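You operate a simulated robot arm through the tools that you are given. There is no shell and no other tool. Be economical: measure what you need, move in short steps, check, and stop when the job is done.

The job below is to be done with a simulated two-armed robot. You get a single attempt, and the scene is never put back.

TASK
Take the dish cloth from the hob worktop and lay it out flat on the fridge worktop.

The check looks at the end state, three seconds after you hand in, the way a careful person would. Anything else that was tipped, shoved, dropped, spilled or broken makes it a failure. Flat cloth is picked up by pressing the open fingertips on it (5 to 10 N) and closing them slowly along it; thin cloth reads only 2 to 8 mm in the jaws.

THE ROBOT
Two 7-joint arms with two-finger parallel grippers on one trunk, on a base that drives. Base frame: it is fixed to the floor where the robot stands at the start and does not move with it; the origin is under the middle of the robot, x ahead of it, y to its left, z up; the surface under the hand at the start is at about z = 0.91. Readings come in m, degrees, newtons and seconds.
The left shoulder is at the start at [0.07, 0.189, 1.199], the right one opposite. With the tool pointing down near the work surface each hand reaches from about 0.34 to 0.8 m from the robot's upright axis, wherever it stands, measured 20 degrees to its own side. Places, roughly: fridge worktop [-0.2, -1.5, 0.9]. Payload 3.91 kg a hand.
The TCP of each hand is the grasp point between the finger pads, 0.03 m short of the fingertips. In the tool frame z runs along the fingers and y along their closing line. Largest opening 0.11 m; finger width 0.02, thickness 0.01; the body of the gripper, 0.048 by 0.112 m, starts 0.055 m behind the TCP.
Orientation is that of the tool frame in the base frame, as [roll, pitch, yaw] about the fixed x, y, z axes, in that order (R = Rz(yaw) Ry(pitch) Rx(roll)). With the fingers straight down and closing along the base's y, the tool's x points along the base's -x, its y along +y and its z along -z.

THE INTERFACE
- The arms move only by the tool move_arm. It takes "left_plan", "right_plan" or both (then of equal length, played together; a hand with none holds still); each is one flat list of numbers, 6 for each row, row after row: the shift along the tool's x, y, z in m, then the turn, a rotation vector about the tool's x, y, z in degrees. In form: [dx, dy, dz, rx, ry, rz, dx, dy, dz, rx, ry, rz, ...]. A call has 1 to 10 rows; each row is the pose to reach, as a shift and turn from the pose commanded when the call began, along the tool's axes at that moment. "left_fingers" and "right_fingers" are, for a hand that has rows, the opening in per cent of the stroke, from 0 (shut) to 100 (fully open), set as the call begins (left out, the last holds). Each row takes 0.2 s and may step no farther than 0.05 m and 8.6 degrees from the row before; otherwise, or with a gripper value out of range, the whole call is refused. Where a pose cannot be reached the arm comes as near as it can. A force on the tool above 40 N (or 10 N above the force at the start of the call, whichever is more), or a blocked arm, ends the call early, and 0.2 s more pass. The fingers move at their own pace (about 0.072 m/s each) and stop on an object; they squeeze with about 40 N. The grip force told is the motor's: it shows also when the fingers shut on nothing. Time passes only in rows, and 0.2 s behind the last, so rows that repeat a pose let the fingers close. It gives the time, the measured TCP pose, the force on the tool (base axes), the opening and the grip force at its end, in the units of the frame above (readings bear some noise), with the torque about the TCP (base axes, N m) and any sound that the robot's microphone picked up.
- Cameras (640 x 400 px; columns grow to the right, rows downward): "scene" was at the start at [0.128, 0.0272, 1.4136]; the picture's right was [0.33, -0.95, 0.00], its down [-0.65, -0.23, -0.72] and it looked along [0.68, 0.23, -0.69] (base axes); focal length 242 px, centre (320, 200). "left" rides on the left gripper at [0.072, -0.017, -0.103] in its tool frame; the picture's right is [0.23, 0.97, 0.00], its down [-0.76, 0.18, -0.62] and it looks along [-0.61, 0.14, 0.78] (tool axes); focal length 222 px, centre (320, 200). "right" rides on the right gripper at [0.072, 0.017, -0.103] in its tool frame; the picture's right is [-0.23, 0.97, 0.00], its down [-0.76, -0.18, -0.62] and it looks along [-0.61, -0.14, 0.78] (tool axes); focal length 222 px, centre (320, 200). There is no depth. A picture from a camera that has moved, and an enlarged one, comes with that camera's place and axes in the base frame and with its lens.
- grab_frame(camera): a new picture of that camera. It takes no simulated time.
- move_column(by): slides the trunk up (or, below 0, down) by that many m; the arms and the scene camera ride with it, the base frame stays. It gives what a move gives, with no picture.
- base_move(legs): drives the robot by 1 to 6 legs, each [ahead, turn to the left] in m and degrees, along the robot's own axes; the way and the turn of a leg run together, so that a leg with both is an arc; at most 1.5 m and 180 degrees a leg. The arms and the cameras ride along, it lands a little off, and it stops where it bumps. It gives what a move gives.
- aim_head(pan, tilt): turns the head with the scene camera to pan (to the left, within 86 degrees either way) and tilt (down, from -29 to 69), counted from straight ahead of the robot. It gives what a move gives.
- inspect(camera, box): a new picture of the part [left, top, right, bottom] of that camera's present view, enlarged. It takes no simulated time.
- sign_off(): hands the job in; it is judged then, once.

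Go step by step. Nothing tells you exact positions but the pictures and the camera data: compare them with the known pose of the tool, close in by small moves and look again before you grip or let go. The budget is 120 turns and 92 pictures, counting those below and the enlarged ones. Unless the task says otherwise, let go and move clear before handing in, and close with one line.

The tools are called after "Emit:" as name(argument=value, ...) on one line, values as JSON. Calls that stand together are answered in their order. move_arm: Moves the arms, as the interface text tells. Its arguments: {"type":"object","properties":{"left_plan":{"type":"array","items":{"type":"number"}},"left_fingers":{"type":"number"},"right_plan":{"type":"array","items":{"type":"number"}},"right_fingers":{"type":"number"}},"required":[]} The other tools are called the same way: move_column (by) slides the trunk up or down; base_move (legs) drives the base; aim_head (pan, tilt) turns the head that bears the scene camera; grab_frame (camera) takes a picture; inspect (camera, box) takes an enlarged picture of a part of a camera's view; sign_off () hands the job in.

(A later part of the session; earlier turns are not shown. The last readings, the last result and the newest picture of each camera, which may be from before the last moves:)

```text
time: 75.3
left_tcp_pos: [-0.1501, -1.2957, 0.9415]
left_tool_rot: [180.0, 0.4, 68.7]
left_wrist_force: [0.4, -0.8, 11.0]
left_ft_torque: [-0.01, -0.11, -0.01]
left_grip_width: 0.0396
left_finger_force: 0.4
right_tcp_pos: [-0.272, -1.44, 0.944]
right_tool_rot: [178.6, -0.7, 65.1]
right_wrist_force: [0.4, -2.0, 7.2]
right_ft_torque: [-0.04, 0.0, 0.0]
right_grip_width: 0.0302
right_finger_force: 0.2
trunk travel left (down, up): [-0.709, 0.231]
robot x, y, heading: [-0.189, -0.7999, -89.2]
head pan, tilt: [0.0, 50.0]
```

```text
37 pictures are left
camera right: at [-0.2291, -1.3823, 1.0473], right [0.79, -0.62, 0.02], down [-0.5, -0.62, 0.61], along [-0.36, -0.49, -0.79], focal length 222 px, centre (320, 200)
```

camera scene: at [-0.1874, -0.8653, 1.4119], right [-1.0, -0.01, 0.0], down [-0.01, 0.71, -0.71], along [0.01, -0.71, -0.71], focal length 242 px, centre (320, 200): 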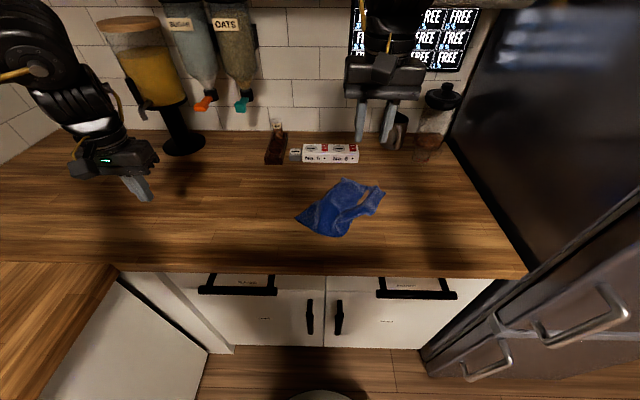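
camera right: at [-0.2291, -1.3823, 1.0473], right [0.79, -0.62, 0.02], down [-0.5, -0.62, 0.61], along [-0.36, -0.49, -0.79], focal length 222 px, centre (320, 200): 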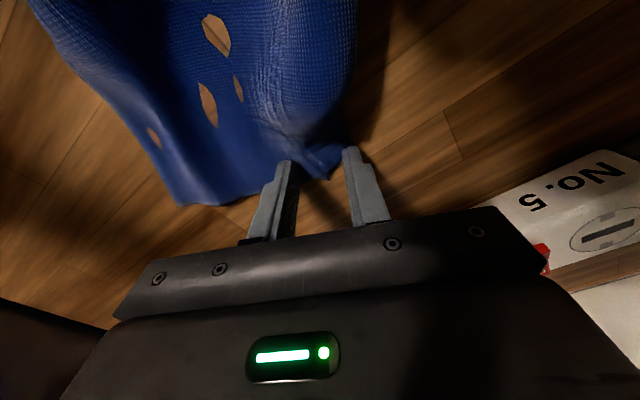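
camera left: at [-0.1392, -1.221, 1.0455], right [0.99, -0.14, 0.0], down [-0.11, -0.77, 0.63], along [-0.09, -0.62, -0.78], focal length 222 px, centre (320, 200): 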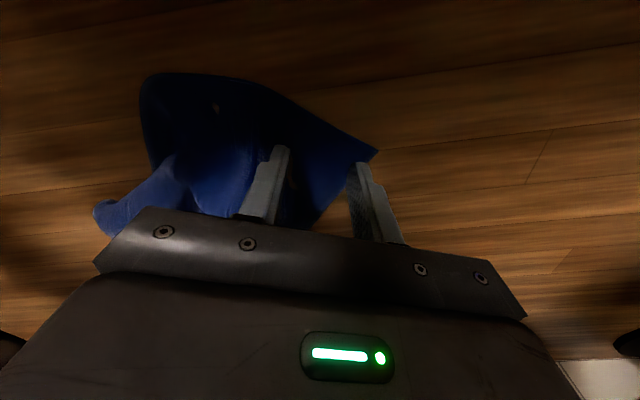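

Corners sit between the fingers on both sides. Closing slowly.

Emit:
move_arm(left_plan=[0, 0, 0, 0, 0, 0, 0, 0, 0, 0, 0, 0], right_plan=[0, 0, 0, 0, 0, 0, 0, 0, 0, 0, 0, 0], left_fingers=26, right_fingers=18)

Emit:
move_arm(left_plan=[0, 0, 0, 0, 0, 0, 0, 0, 0, 0, 0, 0], right_plan=[0, 0, 0, 0, 0, 0, 0, 0, 0, 0, 0, 0], left_fingers=15, right_fingers=9)

Emit:
move_arm(left_plan=[0, 0, 0, 0, 0, 0, 0, 0, 0, 0, 0, 0, 0, 0, 0, 0, 0, 0], right_plan=[0, 0, 0, 0, 0, 0, 0, 0, 0, 0, 0, 0, 0, 0, 0, 0, 0, 0], left_fingers=0, right_fingers=0)

Emit:
grab_frame(camera="left")

Emit:
grab_frame(camera="right")

```text
time: 75.9
left_tcp_pos: [-0.1494, -1.2942, 0.9417]
left_tool_rot: [-179.9, 0.3, 68.8]
left_wrist_force: [-0.9, -2.0, 12.6]
left_ft_torque: [-0.05, -0.01, -0.01]
left_grip_width: 0.0285
left_finger_force: 0.1
right_tcp_pos: [-0.2731, -1.439, 0.9426]
right_tool_rot: [178.6, -0.7, 65.0]
right_wrist_force: [2.0, -1.0, 9.7]
right_ft_torque: [-0.01, -0.05, 0.0]
right_grip_width: 0.0202
right_finger_force: 0.1
trunk travel left (down, up): [-0.709, 0.231]
robot x, y, heading: [-0.1855, -0.8042, -89.3]
head pan, tilt: [0.0, 50.0]
```

```text
time: 76.5
left_tcp_pos: [-0.1509, -1.2939, 0.9415]
left_tool_rot: [-180.0, 0.2, 68.6]
left_wrist_force: [1.1, -0.1, 13.9]
left_ft_torque: [0.07, 0.0, -0.03]
left_grip_width: 0.015
left_finger_force: 0.1
right_tcp_pos: [-0.2728, -1.4384, 0.944]
right_tool_rot: [178.7, -0.6, 65.1]
right_wrist_force: [0.2, 0.2, 10.2]
right_ft_torque: [0.04, -0.02, 0.05]
right_grip_width: 0.0091
right_finger_force: 0.2
trunk travel left (down, up): [-0.709, 0.231]
robot x, y, heading: [-0.1857, -0.8051, -89.2]
head pan, tilt: [0.0, 50.0]
```

```text
time: 77.3
left_tcp_pos: [-0.1511, -1.2954, 0.9416]
left_tool_rot: [-179.9, 0.3, 68.7]
left_wrist_force: [0.8, 0.9, 12.6]
left_ft_torque: [0.08, -0.02, -0.04]
left_grip_width: 0.0024
left_finger_force: 40.2
right_tcp_pos: [-0.2739, -1.4397, 0.9427]
right_tool_rot: [178.7, -0.6, 65.2]
right_wrist_force: [-0.1, -1.1, 10.8]
right_ft_torque: [0.05, -0.02, 0.01]
right_grip_width: 0.0
right_finger_force: 37.7
trunk travel left (down, up): [-0.709, 0.231]
robot x, y, heading: [-0.1875, -0.8034, -89.0]
head pan, tilt: [0.0, 50.0]
```

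```text
36 pictures are left
camera left: at [-0.1395, -1.2198, 1.0454], right [0.99, -0.14, 0.0], down [-0.11, -0.77, 0.63], along [-0.09, -0.62, -0.78], focal length 222 px, centre (320, 200)
```

left: 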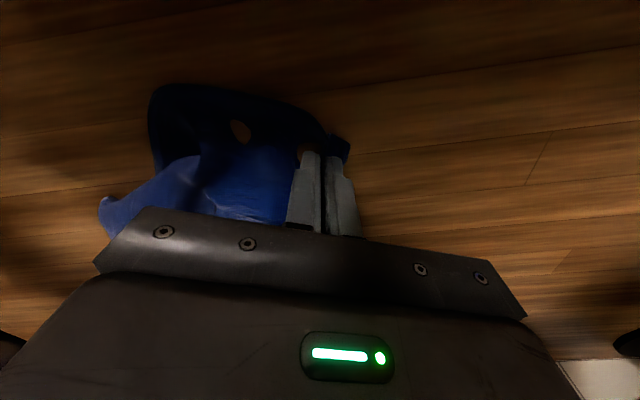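

```text
35 pictures are left
camera right: at [-0.2294, -1.3813, 1.0479], right [0.79, -0.62, 0.02], down [-0.5, -0.62, 0.61], along [-0.36, -0.49, -0.79], focal length 222 px, centre (320, 200)
```

right: 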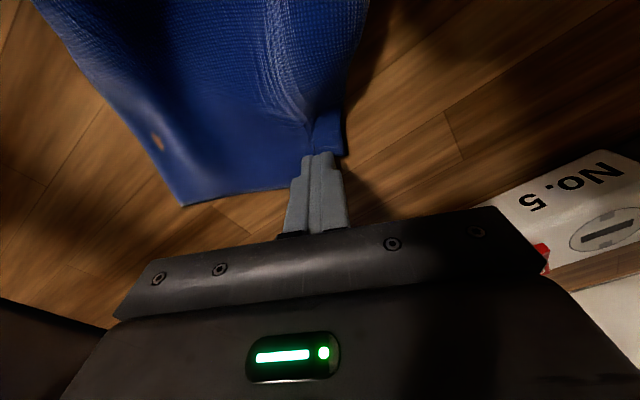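

Left holds (2.4 mm) but the right shut on nothing: it was just past the edge. Reopen the right, move it 2 cm toward the cloth interior and press again.

Emit:
move_arm(right_plan=[0, 0, -0.012, 0, 0, 0, 0.01, 0.002, -0.012, 0, 0, 0, 0.02, 0.002, -0.012, 0, 0, 0, 0.02, 0.002, -0.006, 0, 0, 0, 0.02, 0.002, -0.0015, 0, 0, 0, 0.02, 0.002, -0.0005, 0, 0, 0], right_fingers=36)

Emit:
grab_frame(camera="right")

```text
time: 78.7
left_tcp_pos: [-0.1493, -1.2954, 0.9416]
left_tool_rot: [-180.0, 0.2, 68.7]
left_wrist_force: [-1.1, 3.0, 18.9]
left_ft_torque: [0.14, -0.05, -0.01]
left_grip_width: 0.0027
left_finger_force: 40.6
right_tcp_pos: [-0.2635, -1.4227, 0.9432]
right_tool_rot: [178.8, -0.7, 65.1]
right_wrist_force: [0.6, 0.0, 0.3]
right_ft_torque: [-0.01, 0.03, -0.03]
right_grip_width: 0.0401
right_finger_force: 0.1
trunk travel left (down, up): [-0.709, 0.231]
robot x, y, heading: [-0.185, -0.8039, -89.3]
head pan, tilt: [0.0, 50.0]
```

```text
34 pictures are left
camera right: at [-0.2194, -1.3646, 1.0489], right [0.79, -0.62, 0.02], down [-0.5, -0.62, 0.61], along [-0.36, -0.49, -0.79], focal length 222 px, centre (320, 200)
```

right: 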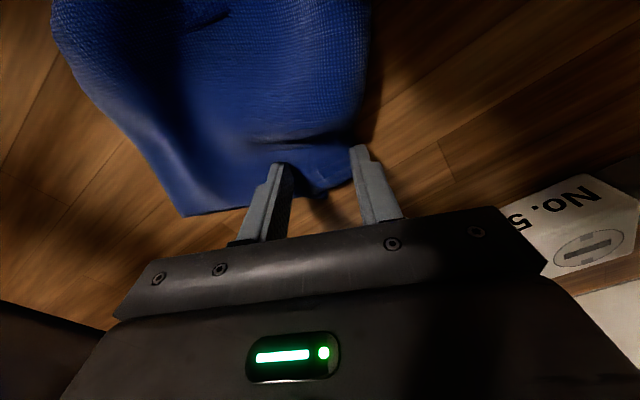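

Cloth now extends past the fingertips. Shift slightly onto it, press and close.

Emit:
move_arm(left_plan=[0, 0, -0.0015, 0, 0, 0, 0, 0, -0.0015, 0, 0, 0, 0, 0, -0.0015, 0, 0, 0], right_plan=[0.003, -0.008, 0, 0, 0, 0, 0.003, -0.008, 0.0015, 0, 0, 0, 0.003, -0.008, 0.0015, 0, 0, 0])

Emit:
move_arm(right_plan=[0, 0, 0.0003, 0, 0, 0, 0, 0, 0.0003, 0, 0, 0], right_fingers=26)

Emit:
move_arm(right_plan=[0, 0, 0, 0, 0, 0, 0, 0, 0, 0, 0, 0], right_fingers=15)

Emit:
move_arm(right_plan=[0, 0, 0, 0, 0, 0, 0, 0, 0, 0, 0, 0, 0, 0, 0, 0, 0, 0], right_fingers=0)

Emit:
grab_frame(camera="right")

```text
time: 79.5
left_tcp_pos: [-0.1512, -1.2941, 0.9417]
left_tool_rot: [-179.9, 0.2, 68.7]
left_wrist_force: [0.4, 1.1, 2.3]
left_ft_torque: [0.03, 0.0, -0.01]
left_grip_width: 0.0023
left_finger_force: 40.3
right_tcp_pos: [-0.2685, -1.418, 0.9426]
right_tool_rot: [178.8, -0.8, 65.0]
right_wrist_force: [-1.8, 1.5, 9.2]
right_ft_torque: [-0.01, 0.06, -0.03]
right_grip_width: 0.0397
right_finger_force: 0.2
trunk travel left (down, up): [-0.709, 0.231]
robot x, y, heading: [-0.1922, -0.8055, -89.1]
head pan, tilt: [0.0, 50.0]
```

```text
time: 80.1
left_tcp_pos: [-0.1503, -1.2952, 0.9418]
left_tool_rot: [-180.0, 0.2, 68.7]
left_wrist_force: [-0.1, 0.6, 0.3]
left_ft_torque: [0.02, -0.02, -0.01]
left_grip_width: 0.0025
left_finger_force: 39.8
right_tcp_pos: [-0.2682, -1.4189, 0.943]
right_tool_rot: [178.7, -0.6, 65.1]
right_wrist_force: [1.1, -1.1, 14.8]
right_ft_torque: [-0.1, 0.02, -0.02]
right_grip_width: 0.0274
right_finger_force: 0.0
trunk travel left (down, up): [-0.709, 0.231]
robot x, y, heading: [-0.1893, -0.8029, -89.2]
head pan, tilt: [0.0, 50.0]
```

```text
time: 80.7
left_tcp_pos: [-0.1503, -1.2955, 0.9418]
left_tool_rot: [-180.0, 0.3, 68.8]
left_wrist_force: [0.0, 0.0, -0.7]
left_ft_torque: [0.0, 0.01, 0.03]
left_grip_width: 0.0023
left_finger_force: 40.3
right_tcp_pos: [-0.2685, -1.4175, 0.9429]
right_tool_rot: [178.7, -0.5, 65.0]
right_wrist_force: [1.5, -3.5, 20.6]
right_ft_torque: [-0.2, 0.01, 0.03]
right_grip_width: 0.0171
right_finger_force: 0.7
trunk travel left (down, up): [-0.709, 0.231]
robot x, y, heading: [-0.1888, -0.8034, -89.1]
head pan, tilt: [0.0, 50.0]
```

```text
time: 81.5
left_tcp_pos: [-0.1495, -1.2947, 0.9434]
left_tool_rot: [-179.9, 0.3, 68.7]
left_wrist_force: [-0.6, -0.2, -0.1]
left_ft_torque: [-0.01, 0.0, 0.02]
left_grip_width: 0.0023
left_finger_force: 40.4
right_tcp_pos: [-0.267, -1.4165, 0.9439]
right_tool_rot: [178.7, -0.5, 65.0]
right_wrist_force: [4.2, -4.1, 27.4]
right_ft_torque: [-0.24, -0.1, 0.05]
right_grip_width: 0.0026
right_finger_force: 40.3
trunk travel left (down, up): [-0.709, 0.231]
robot x, y, heading: [-0.1891, -0.8039, -89.2]
head pan, tilt: [0.0, 50.0]
```

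```text
33 pictures are left
camera right: at [-0.2237, -1.3586, 1.0481], right [0.79, -0.62, 0.02], down [-0.5, -0.61, 0.61], along [-0.36, -0.49, -0.79], focal length 222 px, centre (320, 200)
```

right: 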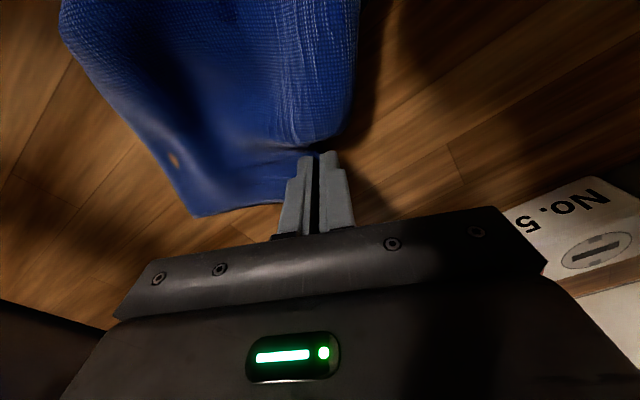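

Both corners are held, 0.17 m apart. I raise everything with the trunk so the arm postures stay put.

Emit:
move_column(by=0.1)

Emit:
move_column(by=0.128)

Emit:
grab_frame(camera="scene")

```text
time: 82.9
left_tcp_pos: [-0.1512, -1.2953, 1.0413]
left_tool_rot: [-179.8, 0.3, 68.8]
left_wrist_force: [-0.7, -0.8, 0.1]
left_ft_torque: [0.01, -0.04, 0.06]
left_grip_width: 0.0021
left_finger_force: 39.9
right_tcp_pos: [-0.2697, -1.4182, 1.0404]
right_tool_rot: [178.9, -0.8, 65.0]
right_wrist_force: [1.0, 0.2, -0.1]
right_ft_torque: [0.02, 0.03, 0.0]
right_grip_width: 0.0024
right_finger_force: 40.0
trunk travel left (down, up): [-0.809, 0.131]
robot x, y, heading: [-0.19, -0.8018, -89.1]
head pan, tilt: [0.0, 50.0]
```

```text
time: 84.4
left_tcp_pos: [-0.1517, -1.2951, 1.1702]
left_tool_rot: [-179.9, 0.0, 68.7]
left_wrist_force: [0.5, 0.4, -0.3]
left_ft_torque: [-0.01, 0.0, 0.03]
left_grip_width: 0.0023
left_finger_force: 40.0
right_tcp_pos: [-0.2698, -1.419, 1.1686]
right_tool_rot: [178.7, -0.9, 65.2]
right_wrist_force: [-0.6, -0.7, 0.3]
right_ft_torque: [-0.01, 0.02, 0.02]
right_grip_width: 0.0022
right_finger_force: 39.9
trunk travel left (down, up): [-0.937, 0.003]
robot x, y, heading: [-0.1908, -0.8081, -89.0]
head pan, tilt: [0.0, 50.0]
```

```text
32 pictures are left
camera scene: at [-0.1863, -0.9322, 1.6328], right [-1.0, -0.02, 0.0], down [-0.01, 0.77, -0.64], along [0.01, -0.64, -0.77], focal length 242 px, centre (320, 200)
```

scene: 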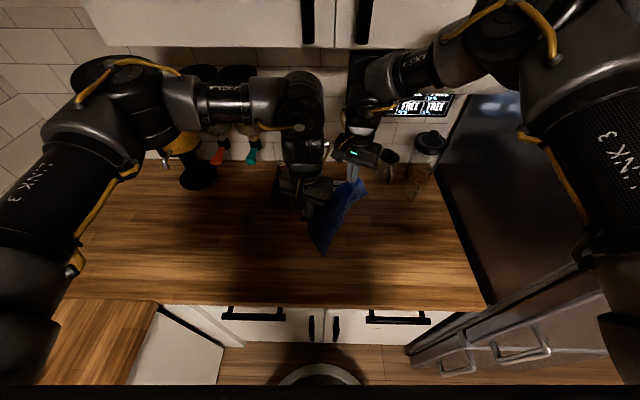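

Cloth is lifted by both hands. I square the held edge to the robot, in small synchronized steps.

Emit:
move_arm(left_plan=[-0.006, 0.011, 0, 0, 0, -3, -0.011, 0.022, 0, 0, 0, -6, -0.0165, 0.033, 0, 0, 0, -9, -0.022, 0.044, 0, 0, 0, -12, -0.0275, 0.055, 0, 0, 0, -15, -0.033, 0.0666, 0, 0, 0, -18, -0.033, 0.0666, 0, 0, 0, -18], right_plan=[0.01, -0.005, 0, 0, 0, -4, 0.02, -0.01, 0, 0, 0, -8, 0.03, -0.0155, 0, 0, 0, -12, 0.04, -0.021, 0, 0, 0, -16, 0.05, -0.026, 0, 0, 0, -20, 0.0595, -0.031, 0, 0, 0, -23, 0.0595, -0.031, 0, 0, 0, -23])

Emit:
grab_frame(camera="scene")

Emit:
grab_frame(camera="left")

```text
time: 86.0
left_tcp_pos: [-0.1028, -1.3504, 1.1692]
left_tool_rot: [-180.0, 0.0, 86.7]
left_wrist_force: [-3.2, 0.3, -0.3]
left_ft_torque: [0.01, 0.1, -0.12]
left_grip_width: 0.0025
left_finger_force: 39.9
right_tcp_pos: [-0.2716, -1.351, 1.1686]
right_tool_rot: [178.5, -0.1, 88.1]
right_wrist_force: [2.7, -1.0, -0.4]
right_ft_torque: [-0.03, -0.06, -0.18]
right_grip_width: 0.0025
right_finger_force: 40.0
trunk travel left (down, up): [-0.937, 0.003]
robot x, y, heading: [-0.1889, -0.8032, -89.3]
head pan, tilt: [0.0, 50.0]
```

```text
31 pictures are left
camera scene: at [-0.1863, -0.932, 1.6329], right [-1.0, -0.02, 0.0], down [-0.01, 0.77, -0.64], along [0.01, -0.64, -0.77], focal length 242 px, centre (320, 200)
```

scene: 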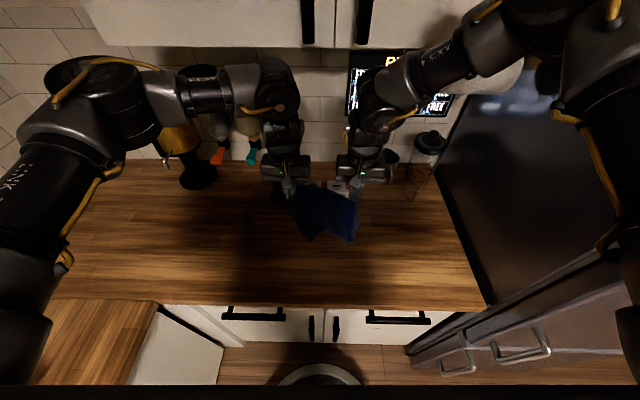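

```text
30 pictures are left
camera left: at [-0.1135, -1.2764, 1.2744], right [0.99, 0.17, 0.0], down [0.13, -0.77, 0.62], along [0.1, -0.62, -0.78], focal length 222 px, centre (320, 200)
```

left: 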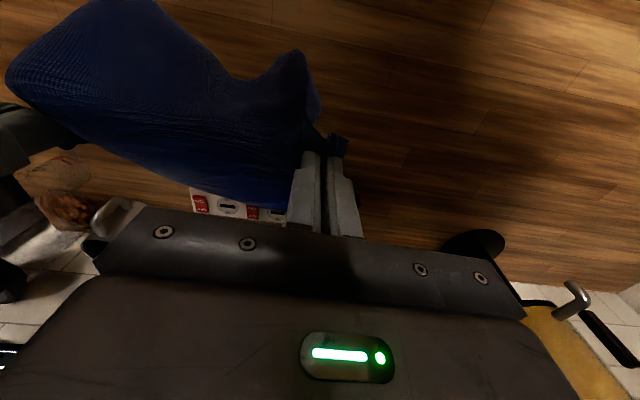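

The held edge is square to the robot, lightly taut, arms in reach. Now I back up 16 cm so the lower edge sits near the worktop front, then lay forward with alternating trunk-down and base-forward steps.

Emit:
base_move(legs=[[-0.16, 0]])

Emit:
grab_frame(camera="scene")

```text
time: 87.5
left_tcp_pos: [-0.1028, -1.1928, 1.17]
left_tool_rot: [-179.8, 0.0, 86.8]
left_wrist_force: [-2.7, 1.0, 0.1]
left_ft_torque: [0.02, 0.08, -0.14]
left_grip_width: 0.0027
left_finger_force: 39.6
right_tcp_pos: [-0.2736, -1.1924, 1.1692]
right_tool_rot: [178.6, -0.2, 88.0]
right_wrist_force: [4.1, -1.0, 0.0]
right_ft_torque: [-0.01, -0.07, -0.13]
right_grip_width: 0.0023
right_finger_force: 40.1
trunk travel left (down, up): [-0.937, 0.003]
robot x, y, heading: [-0.193, -0.6454, -89.1]
head pan, tilt: [0.0, 50.0]
```

```text
29 pictures are left
camera scene: at [-0.1888, -0.7738, 1.6328], right [-1.0, -0.02, 0.0], down [-0.01, 0.77, -0.64], along [0.01, -0.64, -0.77], focal length 242 px, centre (320, 200)
```

scene: 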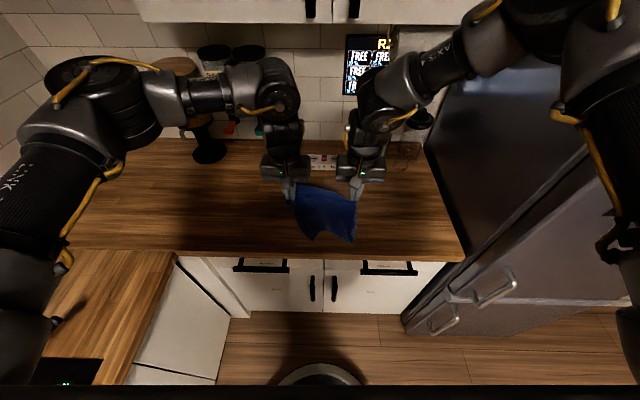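

The cloth hangs cleanly with its lower edge just inside the worktop. Laying forward.

Emit:
move_column(by=-0.04)

Emit:
base_move(legs=[[0.065, 0]])

Emit:
move_column(by=-0.05)

Emit:
base_move(legs=[[0.055, 0]])

Emit:
grab_frame(camera="scene")

```text
time: 88.3
left_tcp_pos: [-0.1039, -1.19, 1.1311]
left_tool_rot: [-179.9, 0.1, 86.8]
left_wrist_force: [-2.8, 0.5, 0.4]
left_ft_torque: [0.03, 0.06, -0.09]
left_grip_width: 0.0025
left_finger_force: 40.0
right_tcp_pos: [-0.2728, -1.19, 1.13]
right_tool_rot: [178.5, -0.1, 88.1]
right_wrist_force: [3.4, -1.2, 0.8]
right_ft_torque: [-0.04, -0.07, -0.15]
right_grip_width: 0.002
right_finger_force: 39.6
trunk travel left (down, up): [-0.897, 0.043]
robot x, y, heading: [-0.1908, -0.6487, -89.0]
head pan, tilt: [0.0, 50.0]
```

```text
time: 89.3
left_tcp_pos: [-0.1014, -1.255, 1.1316]
left_tool_rot: [-179.8, 0.4, 86.5]
left_wrist_force: [-2.7, 0.6, 0.3]
left_ft_torque: [0.12, 0.16, -0.14]
left_grip_width: 0.0026
left_finger_force: 39.9
right_tcp_pos: [-0.272, -1.2548, 1.1311]
right_tool_rot: [178.6, 0.0, 88.2]
right_wrist_force: [3.6, -1.7, -1.4]
right_ft_torque: [0.0, -0.07, -0.12]
right_grip_width: 0.0022
right_finger_force: 40.1
trunk travel left (down, up): [-0.897, 0.043]
robot x, y, heading: [-0.1896, -0.7137, -88.9]
head pan, tilt: [0.0, 50.0]
```

```text
time: 90.2
left_tcp_pos: [-0.1018, -1.237, 1.0908]
left_tool_rot: [-179.9, 1.5, 86.6]
left_wrist_force: [-4.1, 1.5, 0.1]
left_ft_torque: [-0.02, 0.08, -0.12]
left_grip_width: 0.0025
left_finger_force: 39.5
right_tcp_pos: [-0.2731, -1.2349, 1.0902]
right_tool_rot: [178.4, 1.1, 88.2]
right_wrist_force: [3.7, -1.0, -0.1]
right_ft_torque: [-0.08, -0.05, -0.13]
right_grip_width: 0.0025
right_finger_force: 40.0
trunk travel left (down, up): [-0.847, 0.093]
robot x, y, heading: [-0.1873, -0.7147, -89.1]
head pan, tilt: [0.0, 50.0]
```

```text
time: 91.1
left_tcp_pos: [-0.1002, -1.2893, 1.0918]
left_tool_rot: [-179.9, 1.6, 86.6]
left_wrist_force: [-3.7, 1.8, -0.3]
left_ft_torque: [0.02, 0.07, -0.13]
left_grip_width: 0.0026
left_finger_force: 40.3
right_tcp_pos: [-0.2712, -1.2875, 1.09]
right_tool_rot: [178.4, 1.3, 88.4]
right_wrist_force: [3.2, -1.0, -1.1]
right_ft_torque: [0.0, -0.04, -0.14]
right_grip_width: 0.0023
right_finger_force: 40.0
trunk travel left (down, up): [-0.847, 0.093]
robot x, y, heading: [-0.1884, -0.7669, -89.0]
head pan, tilt: [0.0, 50.0]
```

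```text
28 pictures are left
camera scene: at [-0.1866, -0.886, 1.5436], right [-1.0, -0.02, 0.0], down [-0.01, 0.76, -0.65], along [0.01, -0.65, -0.76], focal length 242 px, centre (320, 200)
```

scene: 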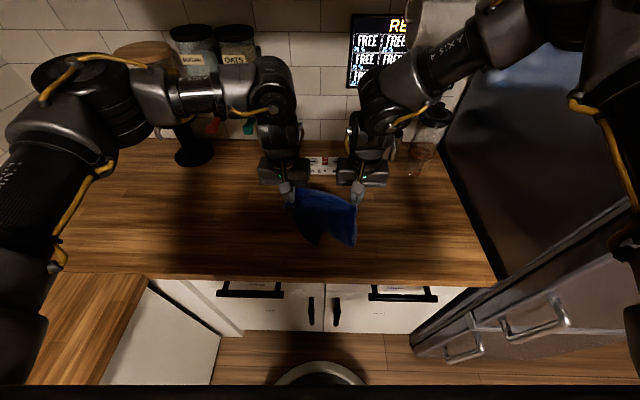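

Something off: after the last trunk step the whole upper body tilted about 1.3°, as if something is touching. I check both sides.

Emit:
aim_head(pan=60, tilt=45)

Emit:
grab_frame(camera="scene")

Emit:
aim_head(pan=-60, tilt=45)

Emit:
grab_frame(camera="scene")

```text
time: 92.4
left_tcp_pos: [-0.101, -1.2926, 1.0897]
left_tool_rot: [-179.9, 1.4, 86.6]
left_wrist_force: [-3.1, 1.2, 0.4]
left_ft_torque: [0.02, 0.1, -0.11]
left_grip_width: 0.0024
left_finger_force: 39.8
right_tcp_pos: [-0.2694, -1.2929, 1.0881]
right_tool_rot: [178.4, 0.9, 88.3]
right_wrist_force: [3.1, -1.0, -0.5]
right_ft_torque: [-0.02, -0.07, -0.17]
right_grip_width: 0.0022
right_finger_force: 40.3
trunk travel left (down, up): [-0.847, 0.093]
robot x, y, heading: [-0.1841, -0.7704, -89.0]
head pan, tilt: [60.0, 45.0]
```

```text
27 pictures are left
camera scene: at [-0.1169, -0.8552, 1.55], right [-0.49, -0.87, 0.0], down [-0.62, 0.34, -0.71], along [0.62, -0.34, -0.71], focal length 242 px, centre (320, 200)
```

scene: 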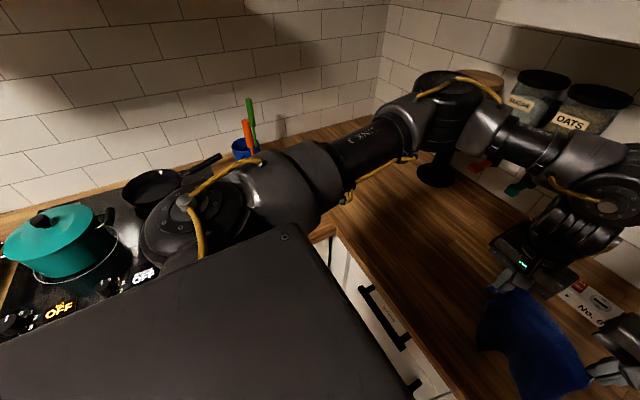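

```text
time: 94.4
left_tcp_pos: [-0.1005, -1.2944, 1.0889]
left_tool_rot: [-179.9, 1.4, 86.5]
left_wrist_force: [-3.4, 2.7, 0.0]
left_ft_torque: [0.02, 0.09, -0.13]
left_grip_width: 0.0028
left_finger_force: 40.3
right_tcp_pos: [-0.2704, -1.2931, 1.0884]
right_tool_rot: [178.4, 0.8, 88.2]
right_wrist_force: [3.5, -1.3, -0.3]
right_ft_torque: [-0.05, -0.04, -0.15]
right_grip_width: 0.0022
right_finger_force: 40.0
trunk travel left (down, up): [-0.847, 0.093]
robot x, y, heading: [-0.1907, -0.7659, -88.9]
head pan, tilt: [-60.0, 45.0]
```

```text
26 pictures are left
camera scene: at [-0.2576, -0.8599, 1.5498], right [-0.52, 0.86, 0.0], down [0.61, 0.36, -0.71], along [-0.61, -0.36, -0.71], focal length 242 px, centre (320, 200)
```

scene: 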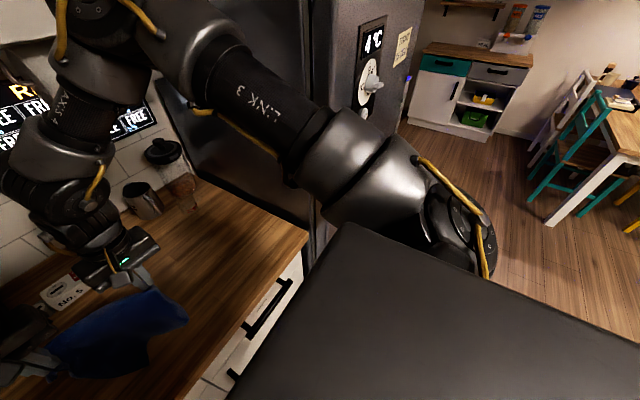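

Nothing obviously touches, but clearances to the fridge on the right are small. I test by raising the trunk slightly.

Emit:
move_column(by=0.02)

Emit:
aim_head(pan=-60, tilt=15)

Emit:
grab_frame(camera="scene")

```text
time: 95.1
left_tcp_pos: [-0.1008, -1.2939, 1.1087]
left_tool_rot: [-179.9, 1.2, 86.5]
left_wrist_force: [-2.7, 1.6, -0.4]
left_ft_torque: [0.05, 0.11, -0.15]
left_grip_width: 0.0025
left_finger_force: 40.2
right_tcp_pos: [-0.2711, -1.2939, 1.1089]
right_tool_rot: [178.5, 0.9, 88.3]
right_wrist_force: [3.6, -0.7, 0.1]
right_ft_torque: [-0.03, -0.09, -0.12]
right_grip_width: 0.0022
right_finger_force: 40.1
trunk travel left (down, up): [-0.867, 0.073]
robot x, y, heading: [-0.1915, -0.7682, -89.1]
head pan, tilt: [-60.0, 45.0]
```

```text
time: 96.1
left_tcp_pos: [-0.1001, -1.295, 1.11]
left_tool_rot: [-179.9, 1.3, 86.7]
left_wrist_force: [-3.4, 0.3, 0.6]
left_ft_torque: [0.02, 0.11, -0.12]
left_grip_width: 0.0026
left_finger_force: 40.4
right_tcp_pos: [-0.2701, -1.2935, 1.109]
right_tool_rot: [178.4, 0.9, 88.3]
right_wrist_force: [2.0, -0.2, -0.5]
right_ft_torque: [-0.06, -0.1, -0.08]
right_grip_width: 0.0023
right_finger_force: 40.7
trunk travel left (down, up): [-0.867, 0.073]
robot x, y, heading: [-0.1923, -0.7628, -88.9]
head pan, tilt: [-60.0, 15.0]
```

```text
25 pictures are left
camera scene: at [-0.268, -0.8658, 1.6166], right [-0.51, 0.86, 0.0], down [0.22, 0.13, -0.97], along [-0.83, -0.5, -0.26], focal length 242 px, centre (320, 200)
```

scene: 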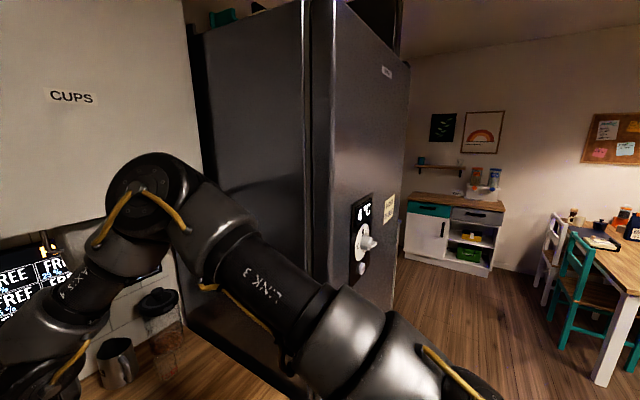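

Only the hands shifted slightly; base and head read level, and hand forces are small, so it was likely a brief brush that's now clear. I continue in smaller steps, watching the tilt.

Emit:
aim_head(pan=0, tilt=50)

Emit:
move_column(by=-0.04)

Emit:
grab_frame(camera="scene")

```text
time: 97.4
left_tcp_pos: [-0.101, -1.2943, 1.109]
left_tool_rot: [-179.9, 1.3, 86.6]
left_wrist_force: [-3.5, 1.3, -0.2]
left_ft_torque: [0.04, 0.09, -0.13]
left_grip_width: 0.0025
left_finger_force: 40.6
right_tcp_pos: [-0.2703, -1.294, 1.1089]
right_tool_rot: [178.4, 0.9, 88.3]
right_wrist_force: [3.7, -1.7, -0.3]
right_ft_torque: [-0.03, -0.07, -0.15]
right_grip_width: 0.0022
right_finger_force: 40.1
trunk travel left (down, up): [-0.867, 0.073]
robot x, y, heading: [-0.1885, -0.7673, -88.9]
head pan, tilt: [0.0, 50.0]
```

```text
time: 98.2
left_tcp_pos: [-0.1006, -1.2934, 1.0698]
left_tool_rot: [-180.0, 1.2, 86.6]
left_wrist_force: [-3.4, 0.7, 0.7]
left_ft_torque: [0.01, 0.1, -0.1]
left_grip_width: 0.0022
left_finger_force: 40.2
right_tcp_pos: [-0.2707, -1.2937, 1.0685]
right_tool_rot: [178.3, 0.9, 88.3]
right_wrist_force: [3.0, -1.5, -1.1]
right_ft_torque: [0.0, -0.1, -0.12]
right_grip_width: 0.0023
right_finger_force: 40.0
trunk travel left (down, up): [-0.827, 0.113]
robot x, y, heading: [-0.1893, -0.7694, -89.3]
head pan, tilt: [0.0, 50.0]
```

```text
24 pictures are left
camera scene: at [-0.1866, -0.8943, 1.523], right [-1.0, -0.02, 0.0], down [-0.01, 0.77, -0.64], along [0.01, -0.64, -0.77], focal length 242 px, centre (320, 200)
```

scene: 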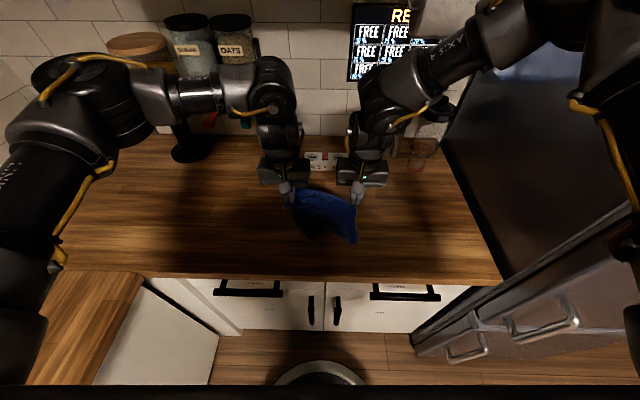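

Body is level again. The lower edge slid forward to y≈-1.25, too far in, so I lift it off, back up 11 cm and lay again, lowering more before each advance.

Emit:
move_column(by=0.11)

Emit:
base_move(legs=[[-0.11, 0]])

Emit:
move_column(by=-0.06)

Emit:
grab_frame(camera="scene")

```text
time: 99.6
left_tcp_pos: [-0.1007, -1.2955, 1.1782]
left_tool_rot: [-179.9, 1.4, 86.6]
left_wrist_force: [-3.0, 1.4, 0.3]
left_ft_torque: [0.06, 0.09, -0.13]
left_grip_width: 0.0025
left_finger_force: 40.9
right_tcp_pos: [-0.2706, -1.2937, 1.1786]
right_tool_rot: [178.3, 0.9, 88.4]
right_wrist_force: [3.8, -0.7, -0.6]
right_ft_torque: [-0.04, -0.09, -0.14]
right_grip_width: 0.0023
right_finger_force: 40.2
trunk travel left (down, up): [-0.937, 0.003]
robot x, y, heading: [-0.1881, -0.7651, -89.1]
head pan, tilt: [0.0, 50.0]
```

```text
time: 100.8
left_tcp_pos: [-0.1019, -1.2, 1.1746]
left_tool_rot: [-179.9, 0.6, 86.7]
left_wrist_force: [-3.8, 1.2, 1.2]
left_ft_torque: [0.03, 0.12, -0.13]
left_grip_width: 0.0025
left_finger_force: 39.8
right_tcp_pos: [-0.2725, -1.1986, 1.1733]
right_tool_rot: [178.3, 0.2, 88.3]
right_wrist_force: [3.7, -1.6, 0.0]
right_ft_torque: [-0.03, -0.11, -0.14]
right_grip_width: 0.0024
right_finger_force: 40.1
trunk travel left (down, up): [-0.937, 0.003]
robot x, y, heading: [-0.1879, -0.6547, -89.0]
head pan, tilt: [0.0, 50.0]
```

```text
time: 101.8
left_tcp_pos: [-0.1027, -1.1794, 1.1223]
left_tool_rot: [-179.9, 1.7, 86.7]
left_wrist_force: [-3.4, 1.3, 1.6]
left_ft_torque: [-0.02, 0.08, -0.12]
left_grip_width: 0.0024
left_finger_force: 39.5
right_tcp_pos: [-0.2727, -1.1792, 1.1219]
right_tool_rot: [178.2, 1.3, 88.3]
right_wrist_force: [2.8, 0.2, 0.8]
right_ft_torque: [-0.05, -0.07, -0.15]
right_grip_width: 0.0023
right_finger_force: 39.7
trunk travel left (down, up): [-0.877, 0.063]
robot x, y, heading: [-0.1915, -0.6557, -89.0]
head pan, tilt: [0.0, 50.0]
```

```text
23 pictures are left
camera scene: at [-0.1886, -0.7804, 1.5736], right [-1.0, -0.02, 0.0], down [-0.01, 0.76, -0.65], along [0.01, -0.65, -0.76], focal length 242 px, centre (320, 200)
```

scene: 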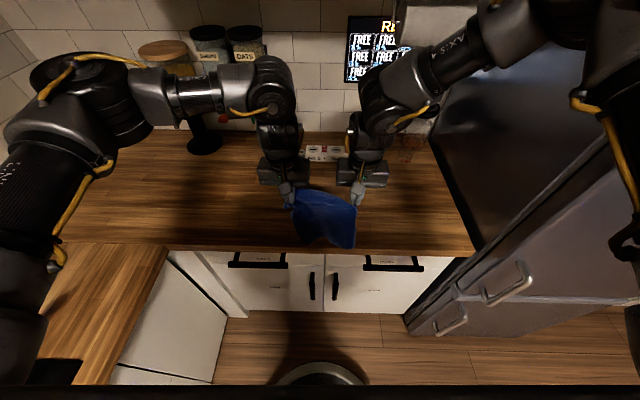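

The lower edge sits just inside the worktop front. Continue: small advance, then lower/advance in turn.

Emit:
base_move(legs=[[0.05, 0]])

Emit:
move_column(by=-0.06)

Emit:
base_move(legs=[[0.05, 0]])

Emit:
grab_frame(camera="scene")

```text
time: 102.7
left_tcp_pos: [-0.1028, -1.2265, 1.1232]
left_tool_rot: [-179.9, 1.9, 86.5]
left_wrist_force: [-3.8, 1.3, -0.3]
left_ft_torque: [0.03, 0.12, -0.16]
left_grip_width: 0.0023
left_finger_force: 40.2
right_tcp_pos: [-0.2721, -1.2258, 1.1224]
right_tool_rot: [178.4, 1.4, 88.3]
right_wrist_force: [3.3, -1.1, 0.9]
right_ft_torque: [-0.03, -0.03, -0.15]
right_grip_width: 0.0024
right_finger_force: 40.4
trunk travel left (down, up): [-0.877, 0.063]
robot x, y, heading: [-0.1892, -0.7065, -89.1]
head pan, tilt: [0.0, 50.0]
```

```text
time: 103.7
left_tcp_pos: [-0.1023, -1.2308, 1.0618]
left_tool_rot: [-179.9, 1.6, 86.5]
left_wrist_force: [-2.6, 1.1, -0.1]
left_ft_torque: [0.08, 0.07, -0.13]
left_grip_width: 0.0024
left_finger_force: 40.1
right_tcp_pos: [-0.2724, -1.2299, 1.0618]
right_tool_rot: [178.5, 1.2, 88.4]
right_wrist_force: [3.2, -0.3, -0.3]
right_ft_torque: [-0.03, -0.08, -0.13]
right_grip_width: 0.0022
right_finger_force: 40.2
trunk travel left (down, up): [-0.817, 0.123]
robot x, y, heading: [-0.1909, -0.7084, -89.1]
head pan, tilt: [0.0, 50.0]
```

```text
time: 104.7
left_tcp_pos: [-0.1021, -1.2716, 1.0656]
left_tool_rot: [-179.8, 2.2, 86.4]
left_wrist_force: [-1.9, 0.7, -0.2]
left_ft_torque: [0.08, 0.09, -0.17]
left_grip_width: 0.0026
left_finger_force: 40.5
right_tcp_pos: [-0.2715, -1.27, 1.0655]
right_tool_rot: [178.4, 1.8, 88.3]
right_wrist_force: [3.5, -2.2, -0.9]
right_ft_torque: [0.05, -0.05, -0.14]
right_grip_width: 0.0025
right_finger_force: 40.0
trunk travel left (down, up): [-0.817, 0.123]
robot x, y, heading: [-0.1907, -0.7628, -88.9]
head pan, tilt: [0.0, 50.0]
```

```text
22 pictures are left
camera scene: at [-0.1865, -0.8912, 1.5124], right [-1.0, -0.02, 0.0], down [-0.01, 0.77, -0.64], along [0.01, -0.64, -0.77], focal length 242 px, centre (320, 200)
```

scene: 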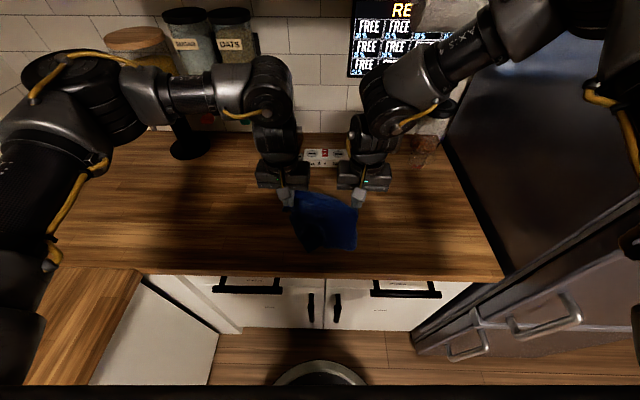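

Near edge rests at y≈-1.21. Lower and advance further.

Emit:
move_column(by=-0.06)

Emit:
base_move(legs=[[0.07, 0]])

Emit:
move_column(by=-0.04)

Emit:
grab_frame(camera="scene")

```text
time: 105.7
left_tcp_pos: [-0.1013, -1.2718, 1.007]
left_tool_rot: [-180.0, 2.2, 86.3]
left_wrist_force: [-2.3, 1.4, -0.4]
left_ft_torque: [0.03, 0.1, -0.13]
left_grip_width: 0.0024
left_finger_force: 39.6
right_tcp_pos: [-0.2715, -1.271, 1.0043]
right_tool_rot: [178.3, 1.6, 88.5]
right_wrist_force: [3.7, -1.6, -1.5]
right_ft_torque: [-0.01, -0.09, -0.17]
right_grip_width: 0.0022
right_finger_force: 40.3
trunk travel left (down, up): [-0.757, 0.183]
robot x, y, heading: [-0.1901, -0.7597, -89.2]
head pan, tilt: [0.0, 50.0]
```

```text
time: 106.7
left_tcp_pos: [-0.1004, -1.3281, 1.012]
left_tool_rot: [-180.0, 3.0, 86.4]
left_wrist_force: [-3.6, 0.9, -0.1]
left_ft_torque: [0.05, 0.07, -0.14]
left_grip_width: 0.0024
left_finger_force: 39.8
right_tcp_pos: [-0.2707, -1.3264, 1.0117]
right_tool_rot: [178.2, 2.5, 88.4]
right_wrist_force: [3.5, -0.6, 0.5]
right_ft_torque: [-0.04, -0.07, -0.1]
right_grip_width: 0.0027
right_finger_force: 40.2
trunk travel left (down, up): [-0.757, 0.183]
robot x, y, heading: [-0.1868, -0.8318, -89.0]
head pan, tilt: [0.0, 50.0]
```

```text
time: 107.5
left_tcp_pos: [-0.1009, -1.3316, 0.971]
left_tool_rot: [-180.0, 3.0, 86.2]
left_wrist_force: [-3.4, 0.9, 0.0]
left_ft_torque: [0.01, 0.07, -0.14]
left_grip_width: 0.0025
left_finger_force: 39.7
right_tcp_pos: [-0.2706, -1.3292, 0.9703]
right_tool_rot: [178.3, 2.3, 88.5]
right_wrist_force: [3.8, -0.9, 0.1]
right_ft_torque: [-0.03, -0.08, -0.14]
right_grip_width: 0.0022
right_finger_force: 40.3
trunk travel left (down, up): [-0.717, 0.223]
robot x, y, heading: [-0.1873, -0.8281, -89.1]
head pan, tilt: [0.0, 50.0]
```

```text
21 pictures are left
camera scene: at [-0.1859, -0.9567, 1.413], right [-1.0, -0.02, 0.0], down [-0.01, 0.77, -0.64], along [0.01, -0.64, -0.77], focal length 242 px, centre (320, 200)
```

scene: 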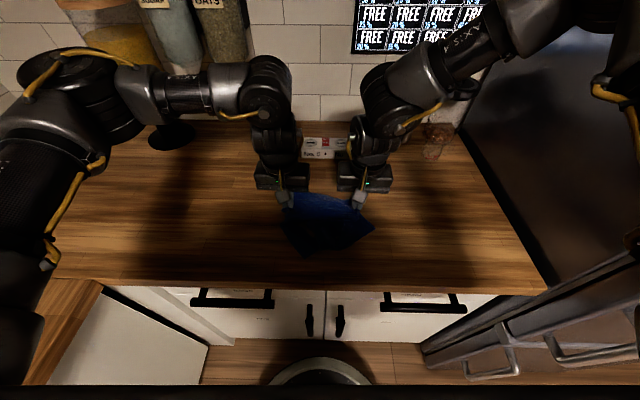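

Near edge is steady at y≈-1.21; about 9 cm of slack remains. I push both hands forward with the arms, leveling the tilt and lowering.

Emit:
move_arm(left_plan=[-0.011, 0, 0.003, 0, 1, 0, -0.022, 0, 0.008, 0, 2, 0, -0.034, 0, 0.012, 0, 2.5, 0, -0.045, 0, 0.016, 0, 2.5, 0, -0.045, 0, 0.016, 0, 2.5, 0], right_plan=[-0.011, 0, 0.003, 0, 1, 0, -0.022, 0, 0.008, 0, 2, 0, -0.034, 0, 0.012, 0, 2.5, 0, -0.045, 0, 0.016, 0, 2.5, 0, -0.045, 0, 0.016, 0, 2.5, 0])

Emit:
inspect(camera="scene", box=[220, 120, 440, 280])

```text
time: 108.7
left_tcp_pos: [-0.1018, -1.3769, 0.9564]
left_tool_rot: [-179.9, 0.2, 86.2]
left_wrist_force: [-3.0, -0.1, 0.0]
left_ft_torque: [0.03, 0.08, -0.12]
left_grip_width: 0.0026
left_finger_force: 40.1
right_tcp_pos: [-0.2717, -1.3744, 0.9578]
right_tool_rot: [178.3, -0.3, 88.6]
right_wrist_force: [3.2, -0.3, 0.0]
right_ft_torque: [0.0, -0.03, -0.13]
right_grip_width: 0.0023
right_finger_force: 40.3
trunk travel left (down, up): [-0.717, 0.223]
robot x, y, heading: [-0.1839, -0.8275, -88.9]
head pan, tilt: [0.0, 50.0]
```

```text
2.50 times, centred on (330, 200) of scene
camera zoom: at [-0.1858, -0.9573, 1.4129], right [-1.0, -0.02, 0.0], down [-0.01, 0.77, -0.64], along [0.01, -0.64, -0.77], focal length 605 px, centre (295, 200)
```

zoom: 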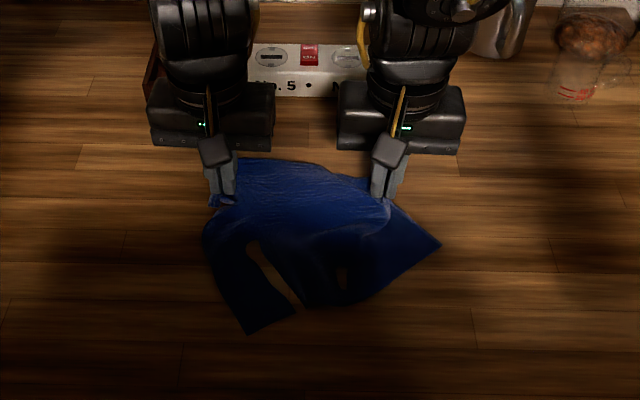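

Cloth is spreading, with the near-right corner flared out to the right. A little more forward with base, then lower and release.

Emit:
base_move(legs=[[0.035, 0]])

Emit:
inspect(camera="scene", box=[220, 120, 440, 280])

```text
time: 109.5
left_tcp_pos: [-0.1039, -1.4044, 0.9623]
left_tool_rot: [179.9, 1.0, 86.1]
left_wrist_force: [-4.4, 1.7, 0.3]
left_ft_torque: [0.0, 0.08, -0.1]
left_grip_width: 0.0025
left_finger_force: 39.6
right_tcp_pos: [-0.2706, -1.4014, 0.9635]
right_tool_rot: [178.4, 0.3, 88.6]
right_wrist_force: [3.3, -0.1, 0.6]
right_ft_torque: [-0.11, -0.05, -0.13]
right_grip_width: 0.0025
right_finger_force: 40.1
trunk travel left (down, up): [-0.717, 0.223]
robot x, y, heading: [-0.1885, -0.8606, -89.0]
head pan, tilt: [0.0, 50.0]
```

```text
2.50 times, centred on (330, 200) of scene
camera zoom: at [-0.1853, -0.9818, 1.414], right [-1.0, -0.02, 0.0], down [-0.01, 0.76, -0.65], along [0.01, -0.65, -0.76], focal length 605 px, centre (295, 200)
```

zoom: 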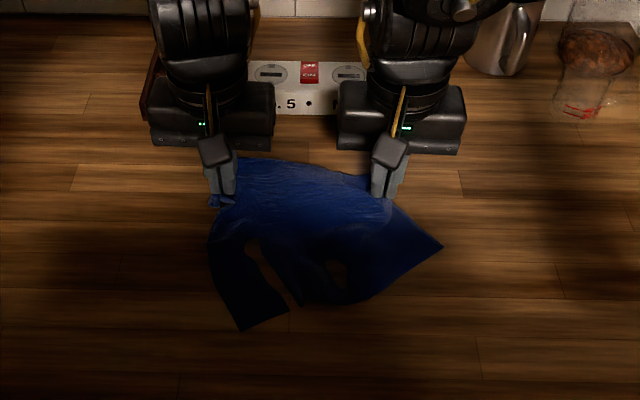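

Lower to the surface and open the fingers.

Emit:
move_arm(left_plan=[0, 0, 0.008, 0, 0, 0, 0, 0, 0.017, 0, 0, 0, 0, 0, 0.019, 0, 0, 0], right_plan=[0, 0, 0.008, 0, 0, 0, 0, 0, 0.017, 0, 0, 0, 0, 0, 0.02, 0, 0, 0])

Emit:
move_arm(left_plan=[0, 0, 0, 0, 0, 0, 0, 0, 0, 0, 0, 0, 0, 0, 0, 0, 0, 0, 0, 0, -0.02, 0, 0, 0, 0, 0, -0.05, 0, 0, 0, 0, 0.03, -0.08, 0, 0, 0, 0, 0.07, -0.1, 0, 0, 0, 0, 0.11, -0.1, 0, 0, 0, 0, 0.15, -0.1, 0, 0, 0, 0, 0.19, -0.1, 0, 0, 0], right_plan=[0, 0, 0, 0, 0, 0, 0, 0, 0, 0, 0, 0, 0, 0, 0, 0, 0, 0, 0, 0, -0.02, 0, 0, 0, 0, 0, -0.05, 0, 0, 0, 0, 0, -0.08, 0, 0, 0, 0, 0, -0.1, 0, 0, 0, 0, -0.03, -0.12, 0, 0, 0, 0, -0.06, -0.15, 0, 0, 0, 0, -0.09, -0.17, 0, 0, 0], left_fingers=36, right_fingers=36)

Emit:
inspect(camera="scene", box=[200, 110, 460, 290])

```text
time: 110.3
left_tcp_pos: [-0.1032, -1.4084, 0.9425]
left_tool_rot: [-179.9, 0.9, 86.0]
left_wrist_force: [-1.4, -1.2, 11.1]
left_ft_torque: [0.08, 0.08, -0.12]
left_grip_width: 0.0027
left_finger_force: 40.4
right_tcp_pos: [-0.2704, -1.404, 0.942]
right_tool_rot: [178.1, 0.3, 88.5]
right_wrist_force: [1.2, -2.3, 31.2]
right_ft_torque: [-0.11, 0.09, -0.06]
right_grip_width: 0.0023
right_finger_force: 40.3
trunk travel left (down, up): [-0.717, 0.223]
robot x, y, heading: [-0.1863, -0.8605, -89.2]
head pan, tilt: [0.0, 50.0]
```

```text
time: 111.0
left_tcp_pos: [-0.1044, -1.4092, 0.9422]
left_tool_rot: [-180.0, 0.8, 86.3]
left_wrist_force: [1.8, 1.1, 9.7]
left_ft_torque: [0.1, 0.18, -0.04]
left_grip_width: 0.0384
left_finger_force: 0.1
right_tcp_pos: [-0.2673, -1.4062, 0.9433]
right_tool_rot: [177.9, 0.3, 88.6]
right_wrist_force: [4.7, 3.7, 23.3]
right_ft_torque: [0.28, 0.48, -0.14]
right_grip_width: 0.0363
right_finger_force: 0.2
trunk travel left (down, up): [-0.717, 0.223]
robot x, y, heading: [-0.1885, -0.8662, -89.0]
head pan, tilt: [0.0, 50.0]
stopped in row 3 (right hand): the force on the tool passed its limit at 42 N (the readings are from after the stop); the commanded pose is now the measured one
```

```text
2.22 times, centred on (330, 200) of scene
camera zoom: at [-0.1855, -0.9874, 1.4132], right [-1.0, -0.02, 0.0], down [-0.01, 0.76, -0.65], along [0.01, -0.65, -0.76], focal length 538 px, centre (298, 200)
```

zoom: 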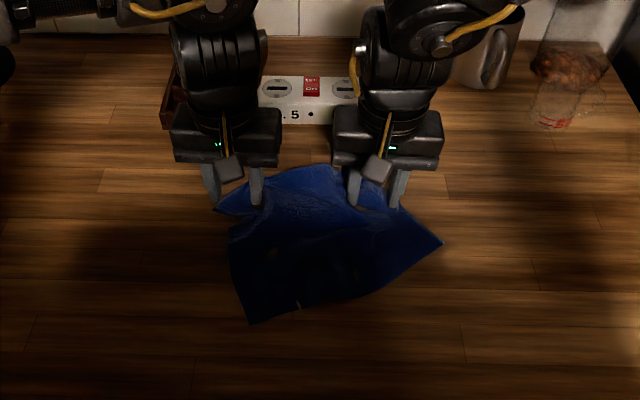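

Released. Raise both hands straight up and part them to see the cloth.

Emit:
move_arm(left_plan=[0, 0, -0.02, 0, 0, 0, 0, 0, -0.05, 0, 0, 0, 0, 0.03, -0.08, 0, 0, 0, 0, 0.07, -0.1, 0, 0, 0, 0, 0.11, -0.1, 0, 0, 0, 0, 0.15, -0.1, 0, 0, 0, 0, 0.19, -0.1, 0, 0, 0], right_plan=[0, 0, -0.02, 0, 0, 0, 0, 0, -0.05, 0, 0, 0, 0, 0, -0.09, 0, 0, 0, 0, -0.02, -0.13, 0, 0, 0, 0, -0.03, -0.16, 0, 0, 0, 0, -0.04, -0.2, 0, 0, 0, 0, -0.04, -0.24, 0, 0, 0])

Emit:
inspect(camera="scene", box=[200, 110, 460, 290])

```text
time: 112.6
left_tcp_pos: [0.0909, -1.4225, 1.0399]
left_tool_rot: [-179.9, 0.6, 86.1]
left_wrist_force: [0.0, -0.1, -0.2]
left_ft_torque: [-0.04, 0.0, 0.02]
left_grip_width: 0.0394
left_finger_force: 0.0
right_tcp_pos: [-0.2958, -1.3867, 1.1762]
right_tool_rot: [178.2, 0.0, 88.4]
right_wrist_force: [0.1, -0.2, 0.0]
right_ft_torque: [-0.01, 0.03, 0.01]
right_grip_width: 0.0396
right_finger_force: 0.1
right hand out of reach, approached as far as the arm can: row 5, 6, 7
trunk travel left (down, up): [-0.717, 0.223]
robot x, y, heading: [-0.1861, -0.8658, -89.0]
head pan, tilt: [0.0, 50.0]
```

```text
2.22 times, centred on (330, 200) of scene
camera zoom: at [-0.1824, -0.9895, 1.4131], right [-1.0, -0.02, 0.0], down [-0.01, 0.77, -0.64], along [0.01, -0.64, -0.77], focal length 538 px, centre (298, 200)
```

zoom: 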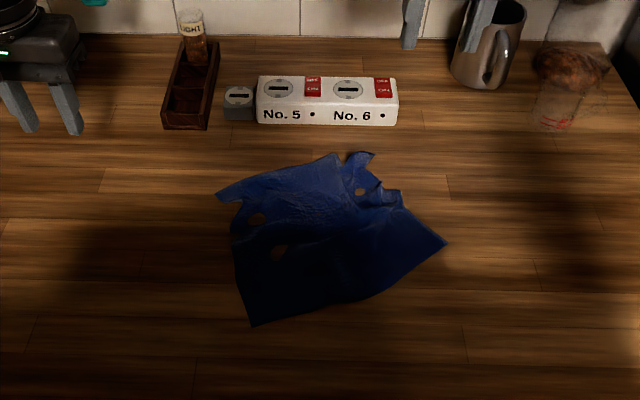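

Much better: nearly flat with puckers from the pinches; corners A(-0.076,-1.417), B(-0.267,-1.486), C(-0.346,-1.349), D(-0.131,-1.241). I'll stretch the diagonals by pressing closed fingertips on opposite corners and pulling apart, first A (left) and C (right).

Emit:
move_arm(left_plan=[0, -0.045, 0, 0, 0, 0, 0.002, -0.09, 0.01, 0, 0, 0, 0.005, -0.135, 0.02, 0, 0, 0, 0.005, -0.18, 0.035, 0, 0, 0, 0.005, -0.18, 0.06, 0, 0, 0, 0.005, -0.18, 0.08, 0, 0, 0], right_plan=[0.006, -0.006, 0.036, 0, 0, 0, 0.012, -0.012, 0.072, 0, 0, 0, 0.018, -0.018, 0.108, 0, 0, 0, 0.024, -0.024, 0.144, 0, 0, 0, 0.03, -0.03, 0.18, 0, 0, 0, 0.034, -0.037, 0.216, 0, 0, 0], left_fingers=0, right_fingers=0)

Emit:
inspect(camera="scene", box=[200, 110, 460, 290])

```text
time: 114.0
left_tcp_pos: [-0.092, -1.4094, 0.9588]
left_tool_rot: [-179.9, 0.4, 86.3]
left_wrist_force: [0.2, -0.3, 0.1]
left_ft_torque: [-0.01, -0.03, 0.0]
left_grip_width: 0.0
left_finger_force: 38.0
right_tcp_pos: [-0.3274, -1.3559, 0.9568]
right_tool_rot: [178.2, 0.0, 88.6]
right_wrist_force: [0.6, -0.1, -0.1]
right_ft_torque: [0.02, 0.02, 0.0]
right_grip_width: 0.0001
right_finger_force: 37.8
trunk travel left (down, up): [-0.717, 0.223]
robot x, y, heading: [-0.1871, -0.8664, -89.0]
head pan, tilt: [0.0, 50.0]
```

```text
2.22 times, centred on (330, 200) of scene
camera zoom: at [-0.1849, -0.9933, 1.4129], right [-1.0, -0.02, 0.0], down [-0.01, 0.77, -0.64], along [0.01, -0.64, -0.77], focal length 538 px, centre (298, 200)
```

zoom: 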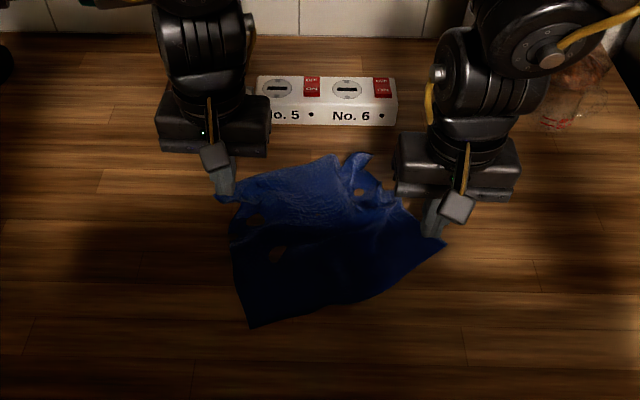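

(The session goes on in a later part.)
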